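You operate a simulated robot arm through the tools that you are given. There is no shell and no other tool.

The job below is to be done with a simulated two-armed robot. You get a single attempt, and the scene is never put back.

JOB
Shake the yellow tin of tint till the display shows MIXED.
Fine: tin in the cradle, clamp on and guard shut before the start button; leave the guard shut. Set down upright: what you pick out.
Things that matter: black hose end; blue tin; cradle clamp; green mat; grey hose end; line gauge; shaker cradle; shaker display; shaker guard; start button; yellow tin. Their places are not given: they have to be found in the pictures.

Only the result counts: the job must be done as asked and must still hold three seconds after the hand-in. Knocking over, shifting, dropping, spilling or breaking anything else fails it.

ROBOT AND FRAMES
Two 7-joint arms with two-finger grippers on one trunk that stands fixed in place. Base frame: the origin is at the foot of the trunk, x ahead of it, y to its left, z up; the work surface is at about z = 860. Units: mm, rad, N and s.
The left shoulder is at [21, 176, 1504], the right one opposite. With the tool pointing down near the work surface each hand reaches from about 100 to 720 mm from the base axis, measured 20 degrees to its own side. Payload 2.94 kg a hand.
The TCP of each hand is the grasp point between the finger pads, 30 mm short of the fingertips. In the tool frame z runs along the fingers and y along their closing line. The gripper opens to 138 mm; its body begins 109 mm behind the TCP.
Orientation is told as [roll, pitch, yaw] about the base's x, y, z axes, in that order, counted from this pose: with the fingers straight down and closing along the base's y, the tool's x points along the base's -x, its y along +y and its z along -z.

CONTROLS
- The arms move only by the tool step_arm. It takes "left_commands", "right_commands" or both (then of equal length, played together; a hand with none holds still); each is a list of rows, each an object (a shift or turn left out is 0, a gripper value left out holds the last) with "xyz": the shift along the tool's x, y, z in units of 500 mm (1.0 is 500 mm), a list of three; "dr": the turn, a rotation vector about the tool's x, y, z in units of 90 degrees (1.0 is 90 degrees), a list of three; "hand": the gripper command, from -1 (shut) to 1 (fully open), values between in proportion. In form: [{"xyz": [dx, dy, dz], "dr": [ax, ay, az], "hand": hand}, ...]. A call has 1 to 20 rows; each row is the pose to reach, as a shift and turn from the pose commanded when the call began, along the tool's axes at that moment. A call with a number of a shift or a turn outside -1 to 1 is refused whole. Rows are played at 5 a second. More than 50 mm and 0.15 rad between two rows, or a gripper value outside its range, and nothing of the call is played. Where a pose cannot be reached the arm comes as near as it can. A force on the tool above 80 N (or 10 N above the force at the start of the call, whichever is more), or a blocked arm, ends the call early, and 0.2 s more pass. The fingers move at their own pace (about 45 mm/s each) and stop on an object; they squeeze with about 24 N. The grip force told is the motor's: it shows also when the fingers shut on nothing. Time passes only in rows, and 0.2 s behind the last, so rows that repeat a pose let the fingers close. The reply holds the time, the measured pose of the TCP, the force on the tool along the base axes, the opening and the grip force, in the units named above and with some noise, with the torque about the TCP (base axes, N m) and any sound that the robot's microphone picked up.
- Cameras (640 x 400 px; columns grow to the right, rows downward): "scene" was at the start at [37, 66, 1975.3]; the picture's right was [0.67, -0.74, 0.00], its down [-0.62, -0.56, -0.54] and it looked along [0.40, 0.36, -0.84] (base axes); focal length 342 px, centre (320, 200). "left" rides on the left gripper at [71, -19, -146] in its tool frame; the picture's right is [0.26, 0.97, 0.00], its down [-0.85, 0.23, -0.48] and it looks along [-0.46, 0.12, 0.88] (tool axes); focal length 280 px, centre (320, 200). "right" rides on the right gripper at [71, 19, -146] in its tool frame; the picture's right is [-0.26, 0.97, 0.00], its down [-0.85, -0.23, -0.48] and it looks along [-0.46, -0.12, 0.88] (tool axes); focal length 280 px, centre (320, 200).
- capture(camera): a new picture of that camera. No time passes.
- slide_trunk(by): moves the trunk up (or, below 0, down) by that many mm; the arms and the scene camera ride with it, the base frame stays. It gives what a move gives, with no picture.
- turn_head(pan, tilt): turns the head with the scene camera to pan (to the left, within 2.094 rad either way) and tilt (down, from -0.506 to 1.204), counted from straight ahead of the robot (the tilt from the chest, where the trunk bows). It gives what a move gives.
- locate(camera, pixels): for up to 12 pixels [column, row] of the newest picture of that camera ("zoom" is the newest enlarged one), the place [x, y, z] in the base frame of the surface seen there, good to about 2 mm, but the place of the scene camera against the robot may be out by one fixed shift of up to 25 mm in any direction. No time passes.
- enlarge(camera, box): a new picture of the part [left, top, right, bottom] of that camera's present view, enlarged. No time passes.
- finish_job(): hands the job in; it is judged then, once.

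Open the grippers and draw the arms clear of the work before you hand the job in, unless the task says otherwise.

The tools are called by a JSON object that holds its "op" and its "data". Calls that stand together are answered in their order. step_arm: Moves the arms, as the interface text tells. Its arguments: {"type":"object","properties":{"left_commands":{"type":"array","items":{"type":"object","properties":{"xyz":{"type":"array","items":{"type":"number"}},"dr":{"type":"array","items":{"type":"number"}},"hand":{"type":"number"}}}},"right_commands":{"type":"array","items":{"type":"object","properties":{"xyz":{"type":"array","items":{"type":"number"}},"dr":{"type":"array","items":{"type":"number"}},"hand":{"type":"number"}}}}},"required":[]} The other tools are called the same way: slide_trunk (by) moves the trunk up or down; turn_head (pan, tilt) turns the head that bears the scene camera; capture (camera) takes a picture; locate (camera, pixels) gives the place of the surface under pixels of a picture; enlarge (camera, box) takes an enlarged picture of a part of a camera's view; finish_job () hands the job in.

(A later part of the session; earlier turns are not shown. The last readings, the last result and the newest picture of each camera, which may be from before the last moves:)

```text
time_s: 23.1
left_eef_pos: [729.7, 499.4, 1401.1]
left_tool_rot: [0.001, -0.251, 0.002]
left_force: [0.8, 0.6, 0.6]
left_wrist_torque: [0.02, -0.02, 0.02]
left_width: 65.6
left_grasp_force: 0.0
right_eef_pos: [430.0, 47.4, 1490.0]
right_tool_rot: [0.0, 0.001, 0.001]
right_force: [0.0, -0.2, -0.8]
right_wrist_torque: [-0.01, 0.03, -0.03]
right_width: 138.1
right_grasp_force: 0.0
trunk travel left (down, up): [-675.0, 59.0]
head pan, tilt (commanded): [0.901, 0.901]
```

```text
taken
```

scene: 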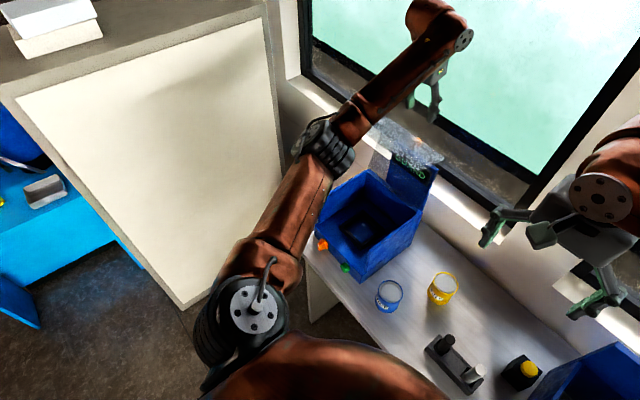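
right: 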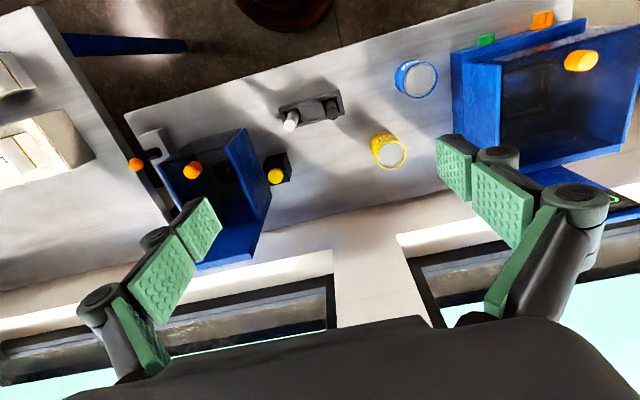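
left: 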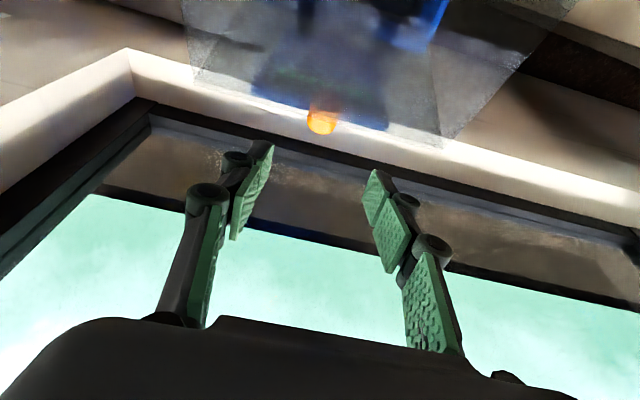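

The hand is clear. I bring it back to about (400,450,1400), tool vertical, to look into the open shaker.

{"op": "step_arm", "data": {"left_commands": [{"xyz": [0.064, -0.01, -0.0163], "dr": [0, 0.016, 0]}, {"xyz": [0.128, -0.02, -0.0326], "dr": [0, 0.032, 0]}, {"xyz": [0.192, -0.03, -0.0489], "dr": [0, 0.048, 0]}, {"xyz": [0.256, -0.04, -0.0652], "dr": [0, 0.064, 0]}, {"xyz": [0.32, -0.05, -0.0815], "dr": [0, 0.08, 0]}, {"xyz": [0.384, -0.06, -0.0978], "dr": [0, 0.095, 0]}, {"xyz": [0.448, -0.07, -0.1141], "dr": [0, 0.111, 0]}, {"xyz": [0.512, -0.08, -0.1304], "dr": [0, 0.127, 0]}, {"xyz": [0.576, -0.09, -0.1467], "dr": [0, 0.143, 0]}, {"xyz": [0.64, -0.1, -0.163], "dr": [0, 0.159, 0]}, {"xyz": [0.64, -0.1, -0.163], "dr": [0, 0.159, 0]}, {"xyz": [0.64, -0.1, -0.163], "dr": [0, 0.159, 0]}, {"xyz": [0.64, -0.1, -0.163], "dr": [0, 0.159, 0]}]}}

{"op": "capture", "data": {"camera": "left"}}

{"op": "enlarge", "data": {"camera": "scene", "box": [310, 120, 460, 300]}}

```text
time_s: 25.9
left_eef_pos: [396.2, 448.4, 1400.5]
left_tool_rot: [0.001, -0.002, -0.001]
left_force: [-0.9, 1.0, 0.0]
left_wrist_torque: [0.0, 0.0, 0.0]
left_width: 65.4
left_grasp_force: 0.1
right_eef_pos: [427.9, 46.0, 1490.2]
right_tool_rot: [0.001, 0.0, -0.002]
right_force: [0.3, -0.1, 0.0]
right_wrist_torque: [-0.01, -0.01, 0.06]
right_width: 137.9
right_grasp_force: 0.1
trunk travel left (down, up): [-675.0, 59.0]
head pan, tilt (commanded): [0.901, 0.901]
```

```text
taken
```

left: 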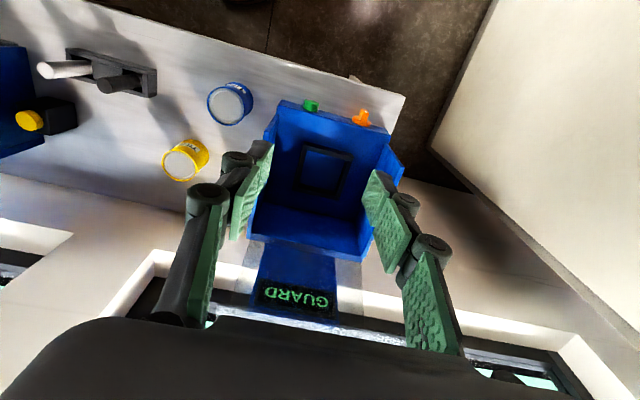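

```text
2.22 times, centred on (385, 210) of scene
```

zoom: 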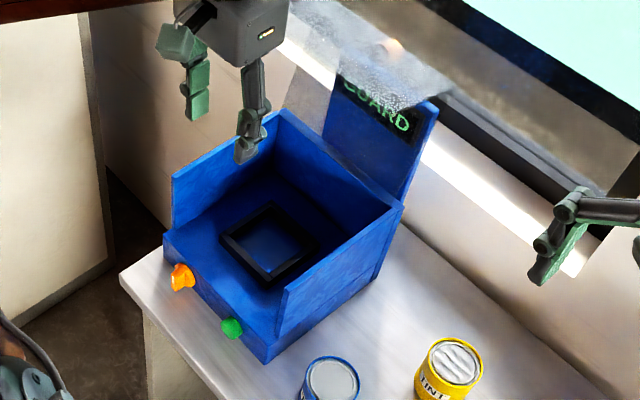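

The open shaker shows a square dark cradle frame at about (325,170) in the left picture. I enlarge and measure the cradle and the tins.

{"op": "enlarge", "data": {"camera": "left", "box": [270, 130, 380, 210]}}

```text
5.00 times, centred on (325, 170) of left
```

zoom: 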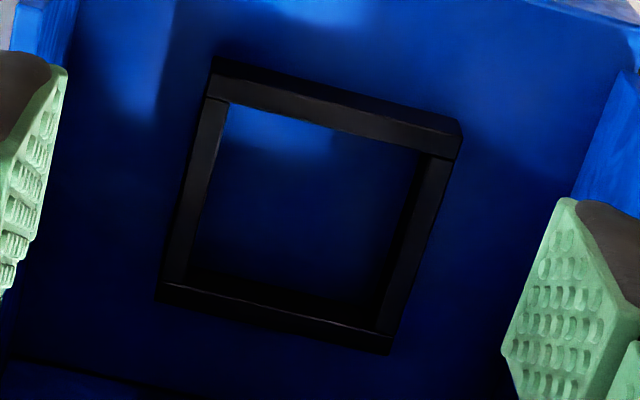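

{"op": "locate", "data": {"camera": "zoom", "pixels": [[213, 72], [455, 135], [162, 290], [388, 345], [215, 100], [430, 155], [190, 280], [378, 325], [300, 220], [320, 110], [270, 310], [260, 140]]}}

{"op": "enlarge", "data": {"camera": "left", "box": [150, 70, 270, 190]}}

```text
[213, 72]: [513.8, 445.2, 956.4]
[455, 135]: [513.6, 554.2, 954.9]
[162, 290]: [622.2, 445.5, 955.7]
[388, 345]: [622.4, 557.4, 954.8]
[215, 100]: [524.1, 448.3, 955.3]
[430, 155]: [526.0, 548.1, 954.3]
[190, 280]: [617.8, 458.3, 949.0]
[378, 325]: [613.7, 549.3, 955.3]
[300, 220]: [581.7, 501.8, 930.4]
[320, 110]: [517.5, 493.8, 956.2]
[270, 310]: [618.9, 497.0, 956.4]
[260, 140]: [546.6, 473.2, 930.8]
```

```text
3.33 times, centred on (210, 130) of left
```

zoom: 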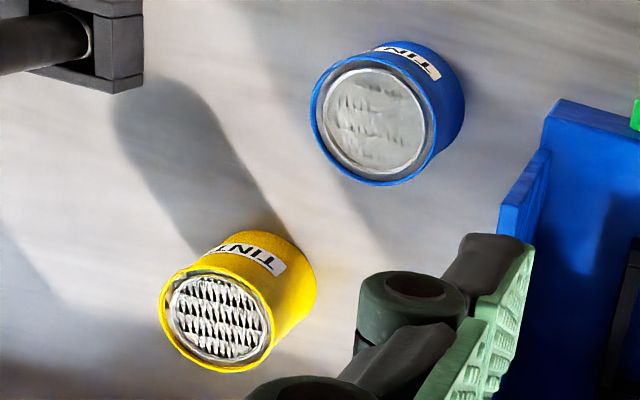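

Cradle: centre ≈(568,501), inner opening roughly 88 mm, rim z 955, floor 930. Now the yellow and blue tins.

{"op": "locate", "data": {"camera": "zoom", "pixels": [[218, 318], [168, 305], [272, 330], [230, 270], [205, 368], [305, 270], [285, 240], [372, 122], [318, 110], [428, 130], [380, 60], [365, 182]]}}

{"op": "locate", "data": {"camera": "zoom", "pixels": [[262, 315], [190, 350], [255, 350], [200, 280], [205, 260], [300, 300], [310, 285], [250, 310], [240, 360], [180, 285], [220, 255], [290, 290]]}}

```text
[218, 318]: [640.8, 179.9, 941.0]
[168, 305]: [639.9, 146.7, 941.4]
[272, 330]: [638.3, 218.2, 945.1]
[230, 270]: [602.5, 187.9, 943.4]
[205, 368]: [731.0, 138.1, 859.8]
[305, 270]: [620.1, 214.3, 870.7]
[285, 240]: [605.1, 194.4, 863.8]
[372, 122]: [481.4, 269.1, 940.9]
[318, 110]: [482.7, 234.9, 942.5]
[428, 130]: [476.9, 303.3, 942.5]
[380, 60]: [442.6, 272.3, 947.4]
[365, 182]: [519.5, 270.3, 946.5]
```

```text
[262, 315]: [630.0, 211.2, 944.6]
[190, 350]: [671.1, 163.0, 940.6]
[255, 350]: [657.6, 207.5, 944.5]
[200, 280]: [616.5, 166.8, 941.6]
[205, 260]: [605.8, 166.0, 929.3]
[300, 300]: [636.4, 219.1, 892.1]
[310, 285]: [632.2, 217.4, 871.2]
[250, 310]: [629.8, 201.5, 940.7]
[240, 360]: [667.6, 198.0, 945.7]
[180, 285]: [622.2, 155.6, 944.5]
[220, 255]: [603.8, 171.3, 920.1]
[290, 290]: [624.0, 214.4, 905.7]
```

Yellow tin: centre ≈(640,182), radius ≈37, top z 945; blue tin at (481,269). I move the left hand over toward the yellow tin at a safe height, pitched forward 0.3 rad (so the hand will clear the open guard when placing), opening to ~110 mm.

{"op": "step_arm", "data": {"left_commands": [{"xyz": [-0.034, -0.043, 0.0367], "dr": [0, -0.016, 0], "hand": 0.59}, {"xyz": [-0.068, -0.086, 0.0733], "dr": [0, -0.032, 0], "hand": 0.59}, {"xyz": [-0.102, -0.129, 0.11], "dr": [0, -0.048, 0], "hand": 0.59}, {"xyz": [-0.136, -0.172, 0.1467], "dr": [0, -0.064, 0], "hand": 0.59}, {"xyz": [-0.17, -0.215, 0.1833], "dr": [0, -0.08, 0], "hand": 0.59}, {"xyz": [-0.204, -0.258, 0.22], "dr": [0, -0.096, 0], "hand": 0.59}, {"xyz": [-0.238, -0.301, 0.2567], "dr": [0, -0.111, 0], "hand": 0.59}, {"xyz": [-0.272, -0.344, 0.2933], "dr": [0, -0.127, 0], "hand": 0.59}, {"xyz": [-0.306, -0.387, 0.33], "dr": [0, -0.143, 0], "hand": 0.59}, {"xyz": [-0.34, -0.43, 0.3667], "dr": [0, -0.159, 0], "hand": 0.59}, {"xyz": [-0.374, -0.473, 0.4033], "dr": [0, -0.175, 0], "hand": 0.59}, {"xyz": [-0.408, -0.516, 0.44], "dr": [0, -0.191, 0], "hand": 0.59}, {"xyz": [-0.408, -0.516, 0.44], "dr": [0, -0.191, 0], "hand": 0.59}, {"xyz": [-0.408, -0.516, 0.44], "dr": [0, -0.191, 0], "hand": 0.59}, {"xyz": [-0.408, -0.516, 0.44], "dr": [0, -0.191, 0], "hand": 0.59}, {"xyz": [-0.408, -0.516, 0.44], "dr": [0, -0.191, 0], "hand": 0.59}, {"xyz": [-0.408, -0.516, 0.44], "dr": [0, -0.191, 0], "hand": 0.59}]}}

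{"op": "capture", "data": {"camera": "left"}}

{"op": "capture", "data": {"camera": "scene"}}

```text
time_s: 29.5
left_eef_pos: [603.9, 192.7, 1180.5]
left_tool_rot: [-0.002, -0.3, 0.001]
left_force: [0.1, 0.2, 0.6]
left_wrist_torque: [-0.02, -0.02, 0.0]
left_width: 109.9
left_grasp_force: 0.0
right_eef_pos: [429.1, 46.4, 1489.1]
right_tool_rot: [0.0, 0.0, -0.001]
right_force: [1.1, 0.0, 0.3]
right_wrist_torque: [-0.01, 0.02, -0.01]
right_width: 138.1
right_grasp_force: 0.1
trunk travel left (down, up): [-675.0, 59.0]
head pan, tilt (commanded): [0.901, 0.901]
```

```text
taken
```

left: 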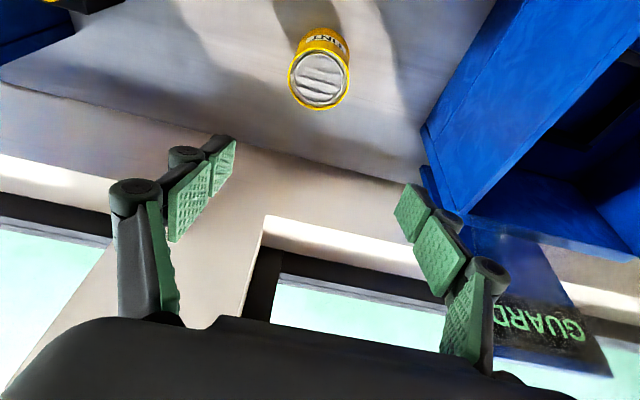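

```text
taken
```

scene: 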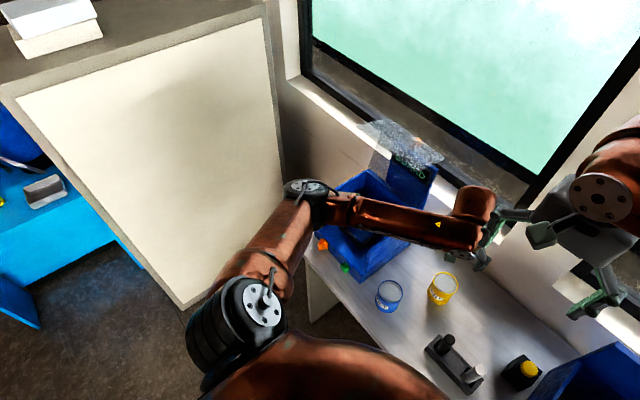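

The yellow tin shows at (320,75) in the left picture. I draw the right arm aside (−y 150 mm) for clearance and measure the tin again.

{"op": "step_arm", "data": {"right_commands": [{"xyz": [0, -0.05, 0]}, {"xyz": [0, -0.1, 0]}, {"xyz": [0, -0.15, 0]}, {"xyz": [0, -0.2, 0]}, {"xyz": [0, -0.25, 0]}, {"xyz": [0, -0.3, 0]}, {"xyz": [0, -0.3, 0]}, {"xyz": [0, -0.3, 0]}, {"xyz": [0, -0.3, 0]}, {"xyz": [0, -0.3, 0]}, {"xyz": [0, -0.3, 0]}, {"xyz": [0, -0.3, 0]}]}}

{"op": "enlarge", "data": {"camera": "left", "box": [270, 10, 370, 120]}}

```text
time_s: 32.1
left_eef_pos: [603.6, 192.3, 1180.2]
left_tool_rot: [0.0, -0.302, 0.0]
left_force: [-0.6, 1.0, -0.4]
left_wrist_torque: [-0.02, 0.01, 0.04]
left_width: 109.7
left_grasp_force: 0.1
right_eef_pos: [430.5, -104.7, 1488.7]
right_tool_rot: [0.001, -0.001, 0.0]
right_force: [-0.9, -0.4, -0.4]
right_wrist_torque: [-0.01, 0.04, 0.0]
right_width: 138.1
right_grasp_force: 0.1
trunk travel left (down, up): [-675.0, 59.0]
head pan, tilt (commanded): [0.901, 0.901]
```

```text
3.64 times, centred on (320, 65) of left
```

zoom: 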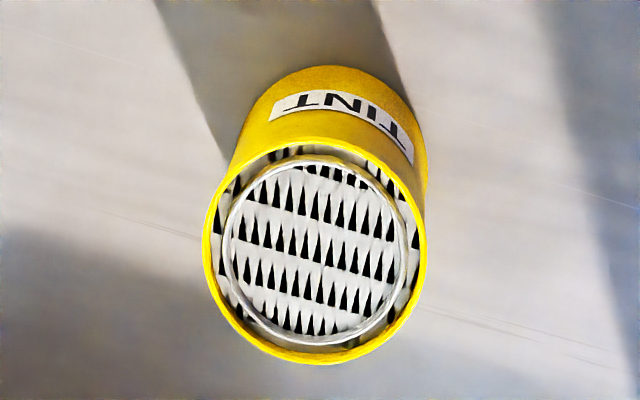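

{"op": "locate", "data": {"camera": "zoom", "pixels": [[315, 250], [208, 245], [422, 260], [318, 142], [310, 358], [240, 165], [395, 175], [320, 70], [235, 160], [425, 170]]}}

```text
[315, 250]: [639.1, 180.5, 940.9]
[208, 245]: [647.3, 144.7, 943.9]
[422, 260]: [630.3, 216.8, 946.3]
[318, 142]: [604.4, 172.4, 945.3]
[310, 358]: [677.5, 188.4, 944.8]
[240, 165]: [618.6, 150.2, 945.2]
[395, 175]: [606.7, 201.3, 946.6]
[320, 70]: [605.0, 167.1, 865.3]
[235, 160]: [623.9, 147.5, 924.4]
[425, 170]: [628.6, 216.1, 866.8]
```

Tin centre ≈(641,181), radius 37. I lower along the tool axis to TCP (641,181,922), fingers straddling it, without closing yet.

{"op": "step_arm", "data": {"left_commands": [{"xyz": [0.0136, -0.0038, 0.0587]}, {"xyz": [0.0272, -0.0076, 0.1173]}, {"xyz": [0.0408, -0.0114, 0.176]}, {"xyz": [0.0544, -0.0152, 0.2347]}, {"xyz": [0.068, -0.019, 0.2933]}, {"xyz": [0.0816, -0.0228, 0.352]}, {"xyz": [0.0816, -0.0228, 0.352]}, {"xyz": [0.0816, -0.0228, 0.352]}]}}

{"op": "capture", "data": {"camera": "left"}}

```text
time_s: 33.9
left_eef_pos: [616.4, 181.4, 1001.9]
left_tool_rot: [0.0, -0.302, 0.001]
left_force: [0.0, -1.0, -0.2]
left_wrist_torque: [-0.03, 0.03, -0.01]
left_width: 109.5
left_grasp_force: 0.0
right_eef_pos: [430.7, -103.5, 1489.1]
right_tool_rot: [0.001, 0.002, 0.0]
right_force: [0.9, -0.1, -0.3]
right_wrist_torque: [-0.01, 0.01, -0.01]
right_width: 138.0
right_grasp_force: 0.0
trunk travel left (down, up): [-675.0, 59.0]
head pan, tilt (commanded): [0.901, 0.901]
```

```text
taken
```

left: 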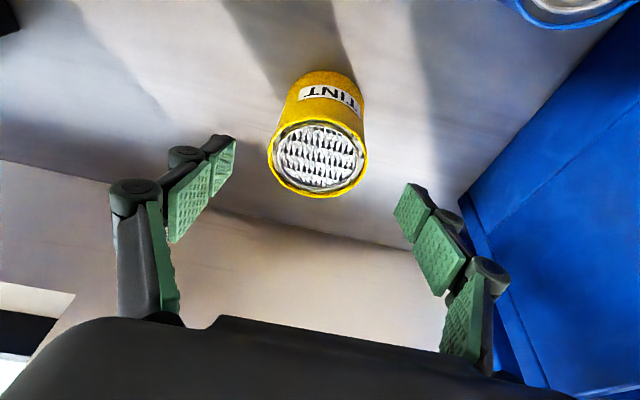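

The tin is centred between the fingers. I go down along the tool axis by 83 mm, settle, then close.

{"op": "step_arm", "data": {"left_commands": [{"xyz": [0, 0, 0.04]}, {"xyz": [0, 0, 0.08]}, {"xyz": [0, 0, 0.12]}, {"xyz": [0, 0, 0.15]}, {"xyz": [0, 0, 0.167]}, {"xyz": [0, 0, 0.167]}, {"xyz": [0, 0, 0.167], "hand": -0.1}, {"xyz": [0, 0, 0.167], "hand": -0.3}, {"xyz": [0, 0, 0.167], "hand": -0.6}, {"xyz": [0, 0, 0.167], "hand": -1}, {"xyz": [0, 0, 0.167], "hand": -1}, {"xyz": [0, 0, 0.167], "hand": -1}]}}

{"op": "capture", "data": {"camera": "left"}}

```text
time_s: 36.5
left_eef_pos: [638.8, 179.3, 921.5]
left_tool_rot: [-0.002, -0.301, 0.0]
left_force: [0.0, 1.1, 1.4]
left_wrist_torque: [0.14, 0.02, 0.01]
left_width: 77.3
left_grasp_force: 23.8
right_eef_pos: [429.5, -103.1, 1490.0]
right_tool_rot: [0.002, 0.001, 0.0]
right_force: [0.3, 0.2, 0.9]
right_wrist_torque: [0.0, -0.01, 0.03]
right_width: 138.1
right_grasp_force: 0.0
trunk travel left (down, up): [-675.0, 59.0]
head pan, tilt (commanded): [0.901, 0.901]
```

```text
taken
```

left: 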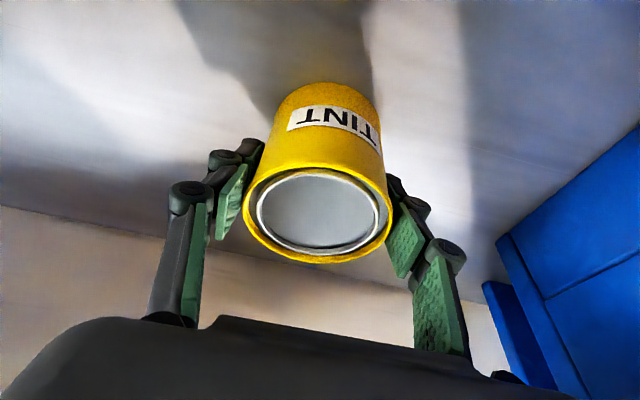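

The tin is gripped (77 mm, 24 N). I lift straight up 40 mm slowly and check the load.

{"op": "step_arm", "data": {"left_commands": [{"xyz": [-0.0059, 0, -0.0191]}, {"xyz": [-0.0118, 0, -0.0382]}, {"xyz": [-0.0178, 0, -0.0573]}, {"xyz": [-0.0237, 0, -0.0764]}, {"xyz": [-0.0237, 0, -0.0764]}]}}

{"op": "capture", "data": {"camera": "left"}}

```text
time_s: 37.7
left_eef_pos: [640.1, 178.3, 961.3]
left_tool_rot: [0.001, -0.3, 0.001]
left_force: [0.1, -0.1, -2.5]
left_wrist_torque: [0.0, -0.03, 0.01]
left_width: 77.4
left_grasp_force: 24.3
right_eef_pos: [431.3, -103.5, 1488.9]
right_tool_rot: [0.001, 0.004, 0.0]
right_force: [0.1, -0.2, -0.7]
right_wrist_torque: [0.01, -0.02, -0.02]
right_width: 137.9
right_grasp_force: 0.1
trunk travel left (down, up): [-675.0, 59.0]
head pan, tilt (commanded): [0.901, 0.901]
```

```text
taken
```

left: 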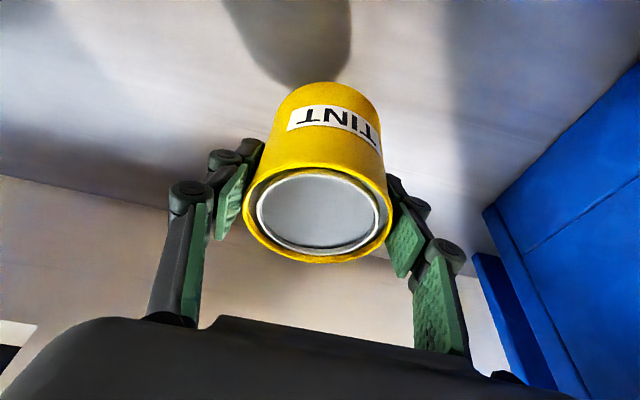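

Load about 2.5 N, tin hanging upright. I carry it up to z 1060, around the front of the shaker (clear above the blue tin), to (400,501,1060).

{"op": "step_arm", "data": {"left_commands": [{"xyz": [-0.0195, 0, -0.063]}, {"xyz": [-0.039, 0, -0.126]}, {"xyz": [-0.0585, 0, -0.189]}, {"xyz": [-0.0012, 0.0305, -0.2068]}, {"xyz": [0.0561, 0.061, -0.2245]}, {"xyz": [0.1134, 0.0915, -0.2423]}, {"xyz": [0.1708, 0.122, -0.26]}, {"xyz": [0.2281, 0.1525, -0.2778]}, {"xyz": [0.2854, 0.183, -0.2955]}, {"xyz": [0.3427, 0.2135, -0.3133]}, {"xyz": [0.4, 0.244, -0.331]}, {"xyz": [0.4, 0.311, -0.331]}, {"xyz": [0.4, 0.378, -0.331]}, {"xyz": [0.4, 0.445, -0.331]}, {"xyz": [0.4, 0.512, -0.331]}, {"xyz": [0.4, 0.579, -0.331]}, {"xyz": [0.4, 0.62, -0.331]}, {"xyz": [0.4, 0.646, -0.331]}, {"xyz": [0.4, 0.646, -0.331]}, {"xyz": [0.4, 0.646, -0.331]}]}}

{"op": "capture", "data": {"camera": "scene"}}

{"op": "capture", "data": {"camera": "left"}}

```text
time_s: 41.9
left_eef_pos: [400.0, 503.2, 1060.1]
left_tool_rot: [-0.001, -0.301, 0.0]
left_force: [-0.8, 0.5, -3.8]
left_wrist_torque: [0.01, 0.01, 0.01]
left_width: 77.3
left_grasp_force: 24.0
right_eef_pos: [430.5, -103.3, 1489.5]
right_tool_rot: [0.0, 0.0, 0.0]
right_force: [0.1, -0.5, 0.0]
right_wrist_torque: [0.0, -0.01, 0.03]
right_width: 138.1
right_grasp_force: 0.0
trunk travel left (down, up): [-675.0, 59.0]
head pan, tilt (commanded): [0.901, 0.901]
```

```text
taken
```

scene: 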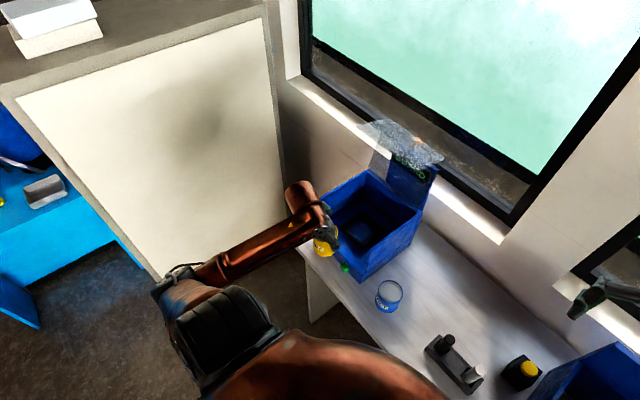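

```text
taken
```

left: 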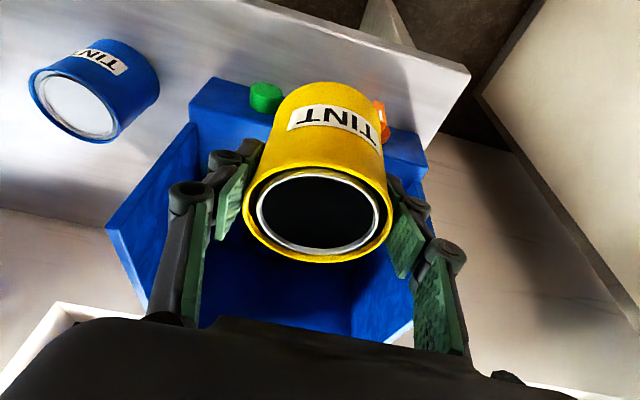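

The tin hangs in front of the shaker. I measure its rim to know its centre against the TCP before inserting.

{"op": "locate", "data": {"camera": "left", "pixels": [[315, 261], [318, 168], [246, 215], [386, 215], [256, 188], [378, 188], [280, 250], [355, 250]]}}

```text
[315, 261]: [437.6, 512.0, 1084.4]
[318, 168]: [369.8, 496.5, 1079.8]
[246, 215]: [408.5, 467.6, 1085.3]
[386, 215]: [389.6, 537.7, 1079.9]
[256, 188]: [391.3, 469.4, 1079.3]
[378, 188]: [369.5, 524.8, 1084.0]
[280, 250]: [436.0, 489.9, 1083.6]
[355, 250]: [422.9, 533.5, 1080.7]
```

Tin centre is about TCP + (1.5, 0.8). I move it in through the open front to above the cradle, TCP (566.5,500,1060), and let the sway settle.

{"op": "step_arm", "data": {"left_commands": [{"xyz": [-0.053, -0.001, 0.0164]}, {"xyz": [-0.106, -0.002, 0.0328]}, {"xyz": [-0.159, -0.003, 0.0492]}, {"xyz": [-0.212, -0.004, 0.0656]}, {"xyz": [-0.265, -0.005, 0.082]}, {"xyz": [-0.318, -0.006, 0.0984]}, {"xyz": [-0.318, -0.006, 0.0984]}, {"xyz": [-0.318, -0.006, 0.0984]}, {"xyz": [-0.318, -0.006, 0.0984]}, {"xyz": [-0.318, -0.006, 0.0984]}, {"xyz": [-0.318, -0.006, 0.0984]}]}}

{"op": "capture", "data": {"camera": "left"}}

{"op": "enlarge", "data": {"camera": "scene", "box": [290, 110, 460, 300]}}

```text
time_s: 44.3
left_eef_pos: [568.1, 502.4, 1059.2]
left_tool_rot: [-0.002, -0.301, 0.0]
left_force: [-0.1, 0.3, -3.8]
left_wrist_torque: [0.03, 0.01, 0.02]
left_width: 77.2
left_grasp_force: 24.0
right_eef_pos: [431.2, -103.5, 1488.5]
right_tool_rot: [-0.002, 0.003, -0.001]
right_force: [-0.1, 0.6, 0.0]
right_wrist_torque: [0.04, 0.03, -0.03]
right_width: 137.9
right_grasp_force: 0.1
trunk travel left (down, up): [-675.0, 59.0]
head pan, tilt (commanded): [0.901, 0.901]
```

```text
taken
```

left: 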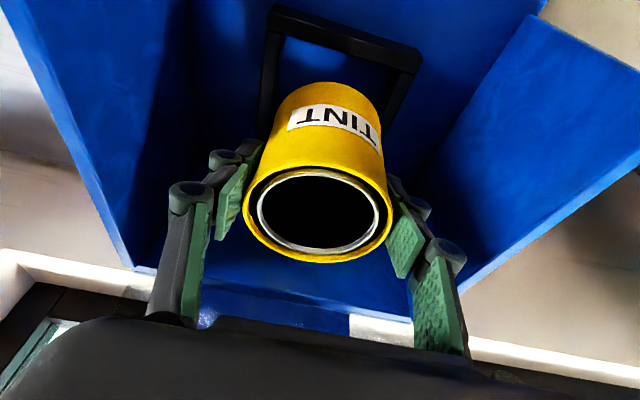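

```text
2.11 times, centred on (375, 205) of scene
```

zoom: 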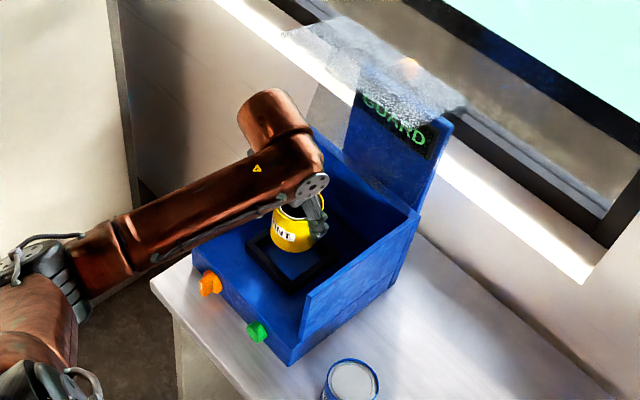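

Now I measure both the tin rim and the visible front edge of the cradle from this view to fine-align.

{"op": "locate", "data": {"camera": "left", "pixels": [[315, 261], [318, 168], [246, 215], [386, 215], [280, 250], [355, 250], [275, 12], [418, 55], [345, 32], [270, 70], [408, 85], [264, 100]]}}

{"op": "enlarge", "data": {"camera": "left", "box": [240, 0, 440, 125]}}

```text
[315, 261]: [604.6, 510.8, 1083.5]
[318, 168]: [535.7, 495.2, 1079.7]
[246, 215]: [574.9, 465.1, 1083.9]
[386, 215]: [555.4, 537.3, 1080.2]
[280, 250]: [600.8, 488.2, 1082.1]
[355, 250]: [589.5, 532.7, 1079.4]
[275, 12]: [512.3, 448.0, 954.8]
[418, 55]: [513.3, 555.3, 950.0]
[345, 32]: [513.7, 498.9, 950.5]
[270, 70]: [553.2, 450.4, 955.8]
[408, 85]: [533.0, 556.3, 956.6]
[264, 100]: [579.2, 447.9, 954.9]
```

```text
3.20 times, centred on (340, 62) of left
```

zoom: 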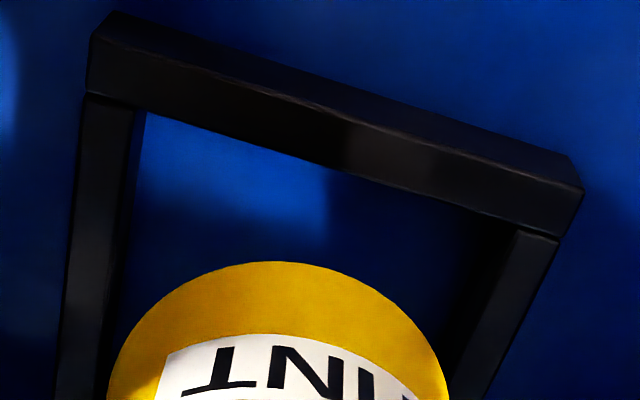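

{"op": "locate", "data": {"camera": "zoom", "pixels": [[78, 180], [70, 250], [125, 130], [118, 180], [112, 240], [545, 245], [520, 300], [520, 240], [495, 290], [300, 92], [330, 120], [280, 140]]}}

```text
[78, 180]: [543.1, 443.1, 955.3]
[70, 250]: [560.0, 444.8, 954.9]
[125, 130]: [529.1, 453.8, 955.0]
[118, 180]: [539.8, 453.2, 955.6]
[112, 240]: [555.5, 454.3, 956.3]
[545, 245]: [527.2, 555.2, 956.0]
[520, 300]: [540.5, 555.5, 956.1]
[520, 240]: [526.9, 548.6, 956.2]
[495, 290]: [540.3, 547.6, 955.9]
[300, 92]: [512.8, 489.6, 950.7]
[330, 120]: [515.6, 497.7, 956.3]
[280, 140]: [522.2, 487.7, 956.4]
```

Cradle centre ≈(568,500.5) with about 9 mm clearance; the tin centre is ≈(568,502). I shift y by −1.5 and lower straight down 64 mm slowly.

{"op": "step_arm", "data": {"left_commands": [{"xyz": [0, -0.003, 0]}, {"xyz": [0.0063, -0.003, 0.0204]}, {"xyz": [0.0126, -0.003, 0.0408]}, {"xyz": [0.0189, -0.003, 0.0611]}, {"xyz": [0.0252, -0.003, 0.0815]}, {"xyz": [0.0315, -0.003, 0.1019]}, {"xyz": [0.0378, -0.003, 0.1222]}, {"xyz": [0.0378, -0.003, 0.1222]}, {"xyz": [0.0378, -0.003, 0.1222]}]}}

{"op": "capture", "data": {"camera": "left"}}

```text
time_s: 46.3
left_eef_pos: [566.4, 498.2, 994.6]
left_tool_rot: [0.001, -0.303, 0.0]
left_force: [-0.9, -0.2, -3.9]
left_wrist_torque: [0.03, 0.0, -0.03]
left_width: 77.5
left_grasp_force: 24.4
right_eef_pos: [430.2, -103.4, 1489.5]
right_tool_rot: [0.0, 0.001, -0.001]
right_force: [-0.8, 0.0, 0.1]
right_wrist_torque: [0.03, -0.01, 0.01]
right_width: 137.8
right_grasp_force: 0.0
trunk travel left (down, up): [-675.0, 59.0]
head pan, tilt (commanded): [0.901, 0.901]
```

```text
taken
```

left: 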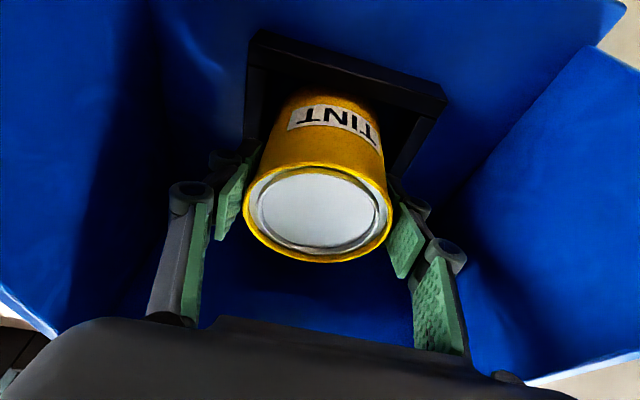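

The tin sits inside the cradle frame with no contact force yet; bottom ≈933. I lower the last ~2.5 mm and then check force.

{"op": "step_arm", "data": {"left_commands": [{"xyz": [0.0007, 0.001, 0.0024]}, {"xyz": [0.0014, 0.002, 0.0048]}, {"xyz": [0.0014, 0.002, 0.0048]}]}}

```text
time_s: 47.1
left_eef_pos: [566.9, 499.9, 993.0]
left_tool_rot: [-0.001, -0.301, 0.0]
left_force: [-0.4, -0.3, -3.9]
left_wrist_torque: [-0.01, 0.03, 0.02]
left_width: 77.0
left_grasp_force: 23.9
right_eef_pos: [430.5, -102.6, 1489.1]
right_tool_rot: [0.001, 0.001, 0.0]
right_force: [0.3, 1.1, -0.7]
right_wrist_torque: [0.01, 0.0, -0.02]
right_width: 137.9
right_grasp_force: 0.0
trunk travel left (down, up): [-675.0, 59.0]
head pan, tilt (commanded): [0.901, 0.901]
```

Still free-hanging. I lower 3 mm more in 1 mm steps.

{"op": "step_arm", "data": {"left_commands": [{"xyz": [0.0006, 0, 0.0019]}, {"xyz": [0.0012, 0, 0.0038]}, {"xyz": [0.0018, 0, 0.0057]}, {"xyz": [0.0018, 0, 0.0057]}]}}

```text
time_s: 48.1
left_eef_pos: [567.1, 500.5, 992.2]
left_tool_rot: [0.002, -0.303, -0.002]
left_force: [0.9, 0.7, 6.8]
left_wrist_torque: [-0.03, 0.31, -0.03]
left_width: 77.1
left_grasp_force: 23.8
right_eef_pos: [430.2, -104.2, 1489.8]
right_tool_rot: [0.001, 0.0, 0.0]
right_force: [0.3, -0.3, -0.1]
right_wrist_torque: [0.0, -0.01, 0.01]
right_width: 138.0
right_grasp_force: 0.2
trunk travel left (down, up): [-675.0, 59.0]
head pan, tilt (commanded): [0.901, 0.901]
```

Contact with the cradle floor (+6.8 N). I open the fingers to ~100 mm and back out along the tool axis.

{"op": "step_arm", "data": {"left_commands": [{"xyz": [0, 0, 0], "hand": 0.2}, {"xyz": [0, 0, 0], "hand": 0.45}, {"xyz": [0, 0, 0], "hand": 0.45}, {"xyz": [0, 0, 0], "hand": 0.45}, {"xyz": [0, 0, -0.03], "hand": 0.45}, {"xyz": [0, 0, -0.07], "hand": 0.45}, {"xyz": [0, 0, -0.12], "hand": 0.45}, {"xyz": [0, 0, -0.18], "hand": 0.45}, {"xyz": [0, 0, -0.24], "hand": 0.45}, {"xyz": [0, 0, -0.24], "hand": 0.45}]}}

{"op": "capture", "data": {"camera": "left"}}

{"op": "capture", "data": {"camera": "scene"}}

```text
time_s: 50.3
left_eef_pos: [530.1, 497.6, 1104.8]
left_tool_rot: [0.003, -0.303, 0.0]
left_force: [0.0, 0.1, 0.0]
left_wrist_torque: [0.0, -0.01, 0.0]
left_width: 100.2
left_grasp_force: 0.1
right_eef_pos: [431.1, -103.5, 1490.2]
right_tool_rot: [-0.001, 0.001, 0.003]
right_force: [-0.1, 0.4, 0.2]
right_wrist_torque: [-0.03, 0.04, -0.01]
right_width: 137.9
right_grasp_force: 0.1
trunk travel left (down, up): [-675.0, 59.0]
head pan, tilt (commanded): [0.901, 0.901]
```

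```text
taken
```

left: 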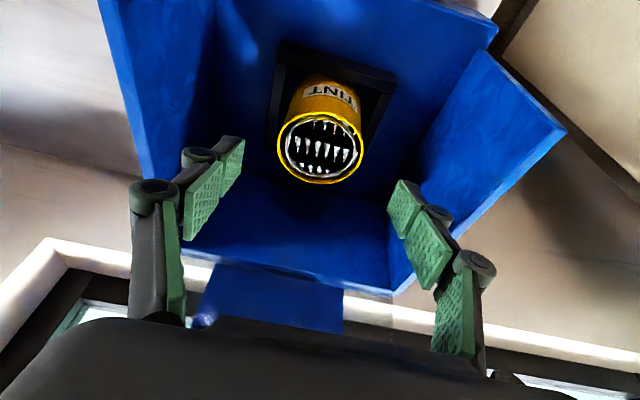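

```text
taken
```

scene: 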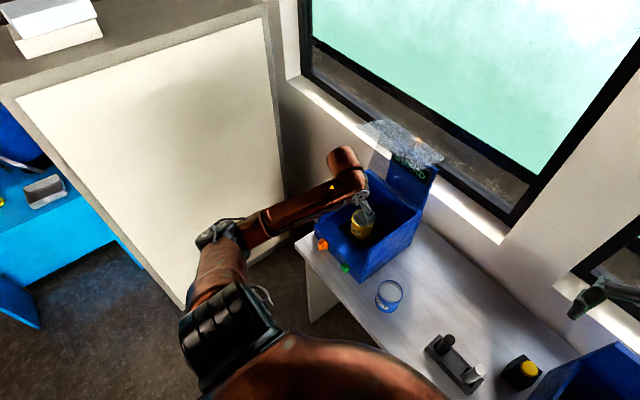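

The tin stands in the cradle. Next is the clamp knob: I back the hand out toward the robot, and find the table's front edge and the orange knob from the scene view.

{"op": "step_arm", "data": {"left_commands": [{"xyz": [0.06, -0.02, -0.03]}, {"xyz": [0.12, -0.04, -0.06]}, {"xyz": [0.18, -0.06, -0.09]}, {"xyz": [0.24, -0.08, -0.12]}, {"xyz": [0.3, -0.1, -0.15]}, {"xyz": [0.36, -0.12, -0.18]}, {"xyz": [0.42, -0.14, -0.21]}, {"xyz": [0.48, -0.16, -0.24]}, {"xyz": [0.48, -0.16, -0.24]}, {"xyz": [0.48, -0.16, -0.24]}, {"xyz": [0.48, -0.16, -0.24]}]}}

{"op": "capture", "data": {"camera": "left"}}

{"op": "enlarge", "data": {"camera": "scene", "box": [280, 130, 450, 310]}}

```text
time_s: 52.7
left_eef_pos: [332.7, 440.7, 1137.1]
left_tool_rot: [0.001, -0.302, -0.001]
left_force: [0.0, -0.2, -0.5]
left_wrist_torque: [-0.01, -0.04, -0.05]
left_width: 99.9
left_grasp_force: 0.1
left hand out of reach, approached as far as the arm can: row 7, 8, 9, 10, 11
right_eef_pos: [429.4, -103.0, 1489.7]
right_tool_rot: [0.0, 0.002, -0.001]
right_force: [0.0, 1.2, -0.2]
right_wrist_torque: [-0.01, 0.0, 0.0]
right_width: 138.3
right_grasp_force: 0.0
trunk travel left (down, up): [-675.0, 59.0]
head pan, tilt (commanded): [0.901, 0.901]
```

```text
taken
```

left: 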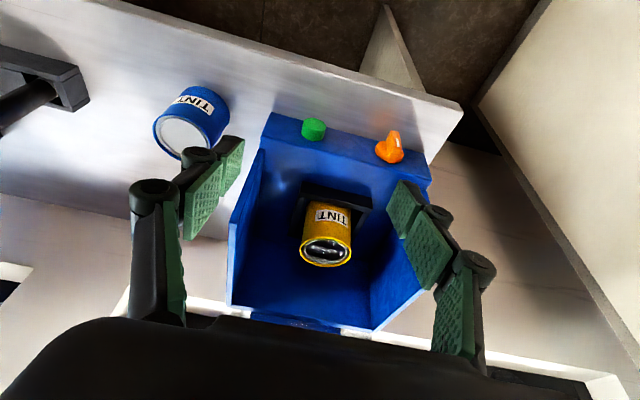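

```text
2.22 times, centred on (365, 220) of scene
```

zoom: 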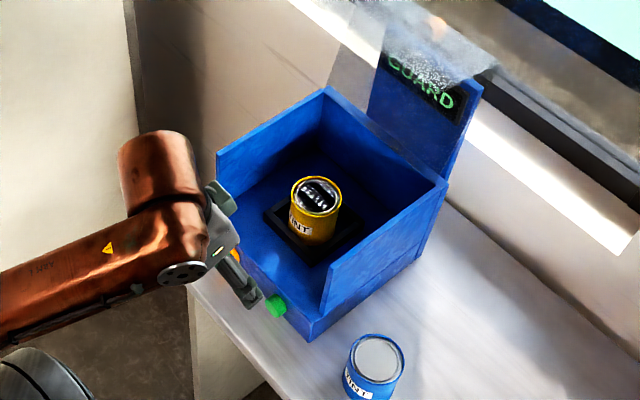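

{"op": "locate", "data": {"camera": "left", "pixels": [[200, 38], [300, 66], [350, 82], [440, 100], [457, 108], [430, 150], [313, 130], [390, 148], [396, 140], [385, 155], [380, 148], [403, 152]]}}

{"op": "enlarge", "data": {"camera": "left", "box": [270, 90, 470, 190]}}

```text
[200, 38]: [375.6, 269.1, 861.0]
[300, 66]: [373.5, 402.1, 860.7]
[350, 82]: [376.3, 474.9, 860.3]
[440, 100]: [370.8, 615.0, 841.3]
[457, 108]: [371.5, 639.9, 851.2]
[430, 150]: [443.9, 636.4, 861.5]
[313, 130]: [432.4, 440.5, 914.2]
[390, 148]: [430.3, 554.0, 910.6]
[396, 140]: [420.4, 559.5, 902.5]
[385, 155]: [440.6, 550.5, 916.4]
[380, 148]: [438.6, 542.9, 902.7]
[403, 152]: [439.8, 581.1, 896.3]
```

```text
3.20 times, centred on (370, 140) of left
```

zoom: 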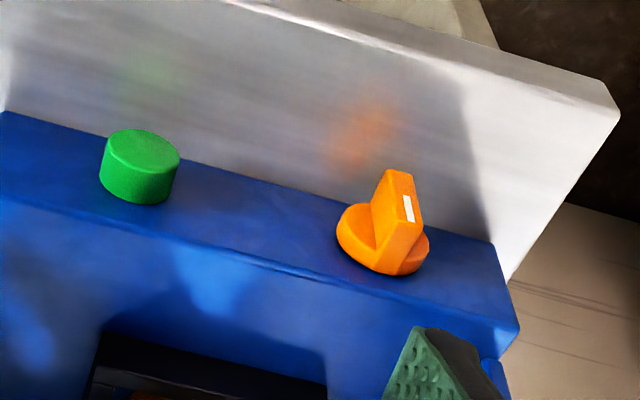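

Table front edge x≈373, knob centre ≈(y 561, z 900) with its blade reaching x≈419. The last move ran into the inner reach limit, so I first nudge +100 mm in x to re-establish the commanded pose.

{"op": "step_arm", "data": {"left_commands": [{"xyz": [-0.0637, 0, 0.0197]}, {"xyz": [-0.1273, 0, 0.0393]}, {"xyz": [-0.191, 0, 0.059]}, {"xyz": [-0.191, 0, 0.059]}, {"xyz": [-0.191, 0, 0.059]}, {"xyz": [-0.191, 0, 0.059]}]}}

```text
time_s: 54.1
left_eef_pos: [429.8, 439.0, 1137.2]
left_tool_rot: [0.002, -0.302, 0.0]
left_force: [0.5, -0.1, 0.7]
left_wrist_torque: [-0.02, 0.03, -0.01]
left_width: 100.2
left_grasp_force: 0.1
right_eef_pos: [429.9, -103.9, 1489.5]
right_tool_rot: [0.0, 0.001, -0.001]
right_force: [0.3, -0.7, 0.5]
right_wrist_torque: [0.01, 0.0, 0.0]
right_width: 138.0
right_grasp_force: 0.1
trunk travel left (down, up): [-675.0, 59.0]
head pan, tilt (commanded): [0.901, 0.901]
```

Commanded pose follows the measured one. I now swing the hand toward the front of the clamp knob: first to about (380,560,1100) pitched to −0.9 rad, narrowing the fingers to 50 mm.

{"op": "step_arm", "data": {"left_commands": [{"xyz": [0.0196, 0.0403, 0.0068], "dr": [0, -0.064, 0], "hand": -0.275}, {"xyz": [0.0391, 0.0807, 0.0137], "dr": [0, -0.127, 0], "hand": -0.275}, {"xyz": [0.0587, 0.121, 0.0205], "dr": [0, -0.191, 0], "hand": -0.275}, {"xyz": [0.0783, 0.1613, 0.0273], "dr": [0, -0.255, 0], "hand": -0.275}, {"xyz": [0.0978, 0.2017, 0.0342], "dr": [0, -0.318, 0], "hand": -0.275}, {"xyz": [0.1174, 0.242, 0.041], "dr": [0, -0.382, 0], "hand": -0.275}, {"xyz": [0.1174, 0.242, 0.041], "dr": [0, -0.382, 0], "hand": -0.275}, {"xyz": [0.1174, 0.242, 0.041], "dr": [0, -0.382, 0], "hand": -0.275}]}}

{"op": "capture", "data": {"camera": "scene"}}

{"op": "capture", "data": {"camera": "left"}}

```text
time_s: 55.9
left_eef_pos: [380.5, 557.8, 1102.4]
left_tool_rot: [0.0, -0.902, -0.002]
left_force: [0.2, 0.5, -0.5]
left_wrist_torque: [0.04, 0.03, -0.03]
left_width: 50.2
left_grasp_force: 0.1
right_eef_pos: [429.1, -104.4, 1488.8]
right_tool_rot: [0.002, 0.001, 0.001]
right_force: [-0.6, -0.5, -0.7]
right_wrist_torque: [-0.01, -0.02, -0.01]
right_width: 138.3
right_grasp_force: 0.2
trunk travel left (down, up): [-675.0, 59.0]
head pan, tilt (commanded): [0.901, 0.901]
```

```text
taken
```

scene: 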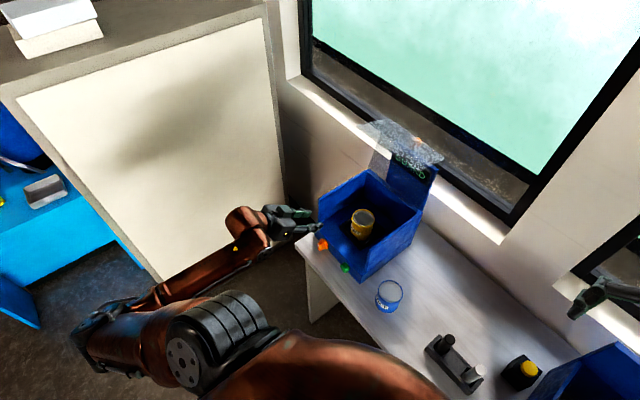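

```text
taken
```

left: 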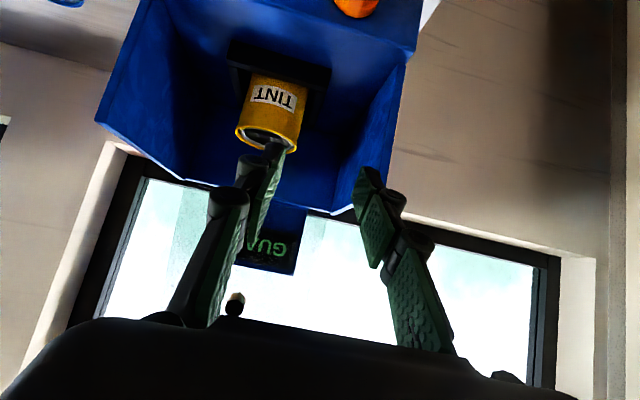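

Pose good. Now down to the pre-grasp in front of the knob: (345,561,905), fingers nearly horizontal (pitch −1.42).

{"op": "step_arm", "data": {"left_commands": [{"xyz": [0.0505, 0.001, 0.0271], "dr": [0, -0.047, 0]}, {"xyz": [0.101, 0.002, 0.0542], "dr": [0, -0.095, 0]}, {"xyz": [0.1515, 0.003, 0.0813], "dr": [0, -0.142, 0]}, {"xyz": [0.2019, 0.004, 0.1085], "dr": [0, -0.189, 0]}, {"xyz": [0.2524, 0.005, 0.1356], "dr": [0, -0.236, 0]}, {"xyz": [0.3029, 0.006, 0.1627], "dr": [0, -0.284, 0]}, {"xyz": [0.3534, 0.0064, 0.1898], "dr": [0, -0.331, 0]}, {"xyz": [0.3534, 0.0064, 0.1898], "dr": [0, -0.331, 0]}, {"xyz": [0.3534, 0.0064, 0.1898], "dr": [0, -0.331, 0]}, {"xyz": [0.3534, 0.0064, 0.1898], "dr": [0, -0.331, 0]}]}}

{"op": "capture", "data": {"camera": "scene"}}

{"op": "capture", "data": {"camera": "left"}}

```text
time_s: 58.1
left_eef_pos: [346.4, 562.0, 906.0]
left_tool_rot: [0.001, -1.422, -0.002]
left_force: [-0.3, 0.0, 0.4]
left_wrist_torque: [0.01, 0.0, 0.03]
left_width: 50.1
left_grasp_force: 0.0
right_eef_pos: [430.3, -103.8, 1488.7]
right_tool_rot: [-0.001, 0.0, 0.0]
right_force: [-0.4, -0.1, -0.1]
right_wrist_torque: [0.01, 0.0, -0.01]
right_width: 137.9
right_grasp_force: 0.1
trunk travel left (down, up): [-675.0, 59.0]
head pan, tilt (commanded): [0.901, 0.901]
```

```text
taken
```

scene: 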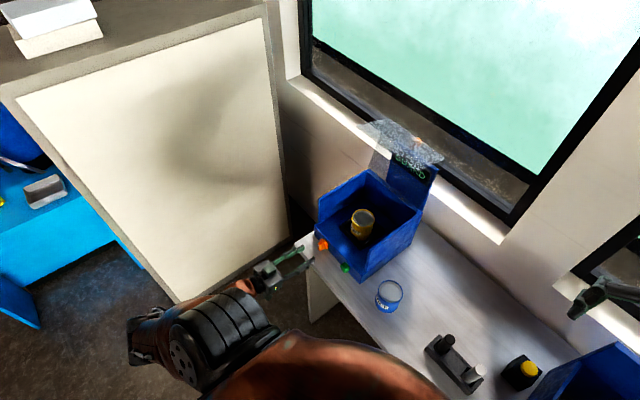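

```text
taken
```

left: 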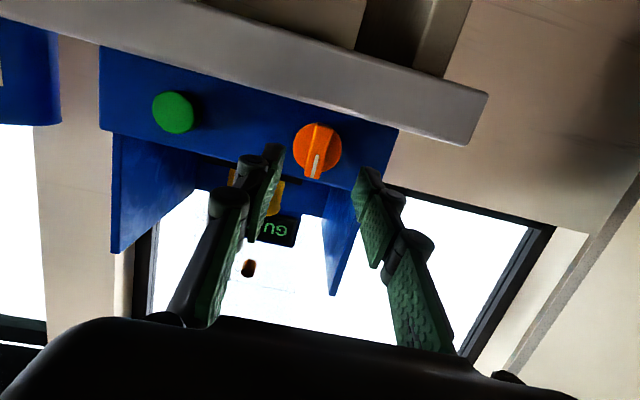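

The left camera now sees the orange knob face on at (316,150), pointer up. I enlarge for details and measure.

{"op": "enlarge", "data": {"camera": "left", "box": [250, 100, 390, 200]}}

```text
4.00 times, centred on (320, 150) of left
```

zoom: 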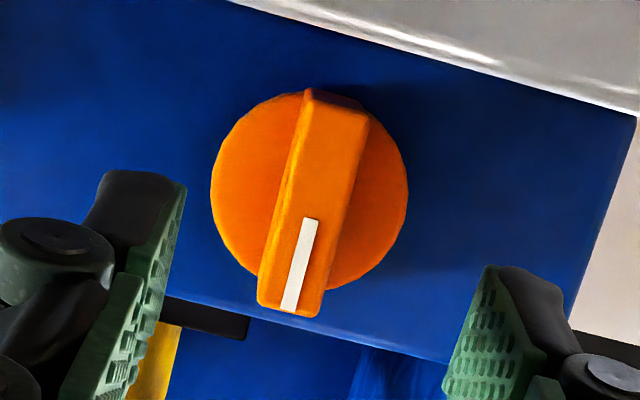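

{"op": "locate", "data": {"camera": "zoom", "pixels": [[320, 180], [305, 95], [365, 110], [262, 295], [315, 315], [290, 305], [270, 230], [340, 230], [215, 190], [405, 190], [335, 105], [290, 170]]}}

{"op": "locate", "data": {"camera": "left", "pixels": [[172, 112], [155, 112], [192, 112], [172, 95], [172, 130]]}}

```text
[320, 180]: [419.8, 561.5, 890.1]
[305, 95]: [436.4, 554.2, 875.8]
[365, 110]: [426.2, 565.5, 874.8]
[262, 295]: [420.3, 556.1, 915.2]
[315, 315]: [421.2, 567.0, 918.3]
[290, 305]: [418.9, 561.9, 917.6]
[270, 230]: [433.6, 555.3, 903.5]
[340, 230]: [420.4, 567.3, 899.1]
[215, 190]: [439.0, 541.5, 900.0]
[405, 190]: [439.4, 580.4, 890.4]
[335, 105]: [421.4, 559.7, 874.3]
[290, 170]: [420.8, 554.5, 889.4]
```

```text
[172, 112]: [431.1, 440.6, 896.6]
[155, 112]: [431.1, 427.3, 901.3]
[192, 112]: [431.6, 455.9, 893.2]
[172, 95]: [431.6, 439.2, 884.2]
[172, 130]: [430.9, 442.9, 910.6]
```

Blade: y 554.5–567.5, z 874–919, front x 419.5; disc front x 439; knob centre ≈(561, 897). I advance so the tips reach x≈437 and close on the blade.

{"op": "step_arm", "data": {"left_commands": [{"xyz": [-0.002, -0.001, 0.03]}, {"xyz": [-0.004, -0.002, 0.06]}, {"xyz": [-0.007, -0.002, 0.09]}, {"xyz": [-0.0095, -0.002, 0.1228]}, {"xyz": [-0.0095, -0.002, 0.1228]}, {"xyz": [-0.0095, -0.002, 0.1228]}]}}

{"op": "capture", "data": {"camera": "left"}}

```text
time_s: 59.5
left_eef_pos: [407.7, 560.7, 900.5]
left_tool_rot: [0.0, -1.421, 0.0]
left_force: [-0.2, -0.4, 0.2]
left_wrist_torque: [-0.01, 0.01, 0.02]
left_width: 49.9
left_grasp_force: 0.1
right_eef_pos: [430.0, -103.6, 1490.0]
right_tool_rot: [0.001, -0.001, -0.002]
right_force: [0.6, 0.1, 0.0]
right_wrist_torque: [0.01, -0.01, 0.01]
right_width: 137.9
right_grasp_force: 0.0
trunk travel left (down, up): [-675.0, 59.0]
head pan, tilt (commanded): [0.901, 0.901]
```

```text
taken
```

left: 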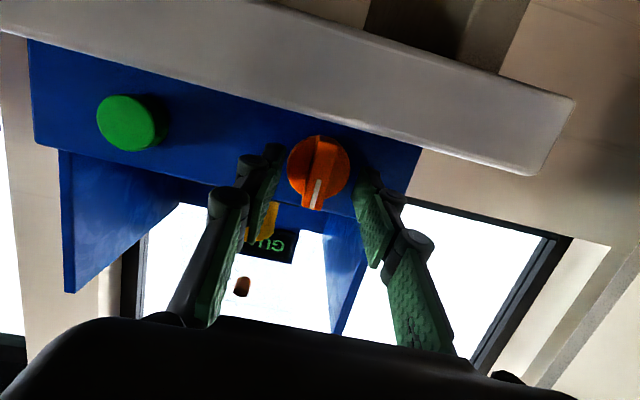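

Fingers straddle the blade evenly. I close on it.

{"op": "step_arm", "data": {"left_commands": [{"xyz": [0, 0, 0], "hand": -0.6}, {"xyz": [0, 0, 0], "hand": -1}, {"xyz": [0, 0, 0], "hand": -1}, {"xyz": [0, 0, 0], "hand": -1}, {"xyz": [0, 0, 0], "hand": -1}]}}

{"op": "capture", "data": {"camera": "left"}}

```text
time_s: 60.7
left_eef_pos: [408.5, 561.1, 901.5]
left_tool_rot: [0.001, -1.42, -0.004]
left_force: [0.3, -6.8, -0.8]
left_wrist_torque: [-0.03, -0.27, -0.15]
left_width: 13.4
left_grasp_force: 39.8
right_eef_pos: [430.5, -103.1, 1491.5]
right_tool_rot: [0.002, 0.002, -0.001]
right_force: [0.1, 1.0, -0.2]
right_wrist_torque: [0.0, -0.02, 0.0]
right_width: 138.0
right_grasp_force: 0.1
trunk travel left (down, up): [-675.0, 59.0]
head pan, tilt (commanded): [0.901, 0.901]
```

```text
taken
```

left: 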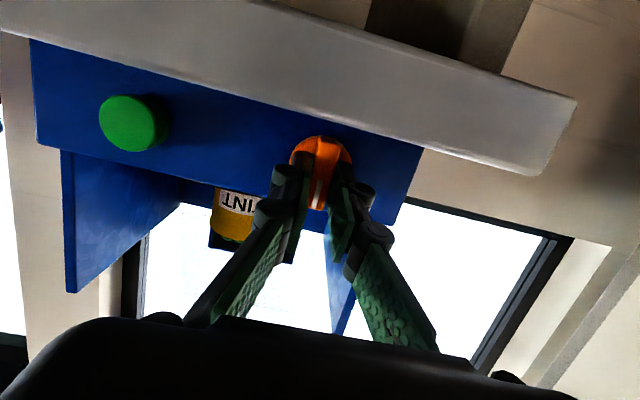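

Gripped (13.4 mm). I try a small clockwise turn (+0.15 rad about the tool axis) and watch the torque.

{"op": "step_arm", "data": {"left_commands": [{"dr": [0, 0, 0.032]}, {"dr": [0, 0, 0.064]}, {"dr": [0, 0, 0.0955]}, {"dr": [0, 0, 0.0955]}]}}

{"op": "capture", "data": {"camera": "left"}}

```text
time_s: 61.7
left_eef_pos: [408.3, 560.7, 901.1]
left_tool_rot: [0.788, -1.358, -0.801]
left_force: [2.4, -7.1, 1.0]
left_wrist_torque: [-0.05, 0.33, 0.13]
left_width: 13.4
left_grasp_force: 39.9
right_eef_pos: [430.1, -105.6, 1489.3]
right_tool_rot: [0.002, 0.001, 0.0]
right_force: [-0.2, -0.1, -0.4]
right_wrist_torque: [-0.03, -0.01, 0.02]
right_width: 137.7
right_grasp_force: 0.1
trunk travel left (down, up): [-675.0, 59.0]
head pan, tilt (commanded): [0.901, 0.901]
```

```text
taken
```

left: 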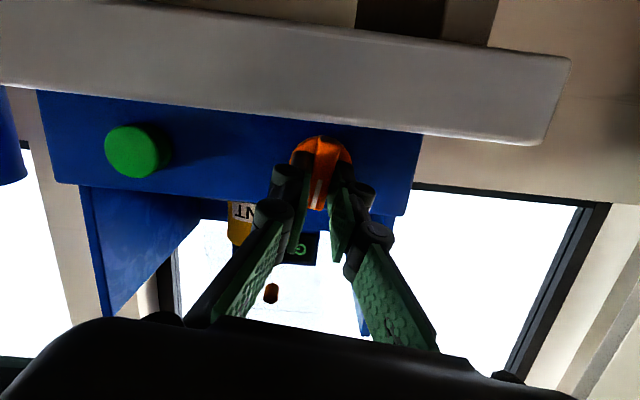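

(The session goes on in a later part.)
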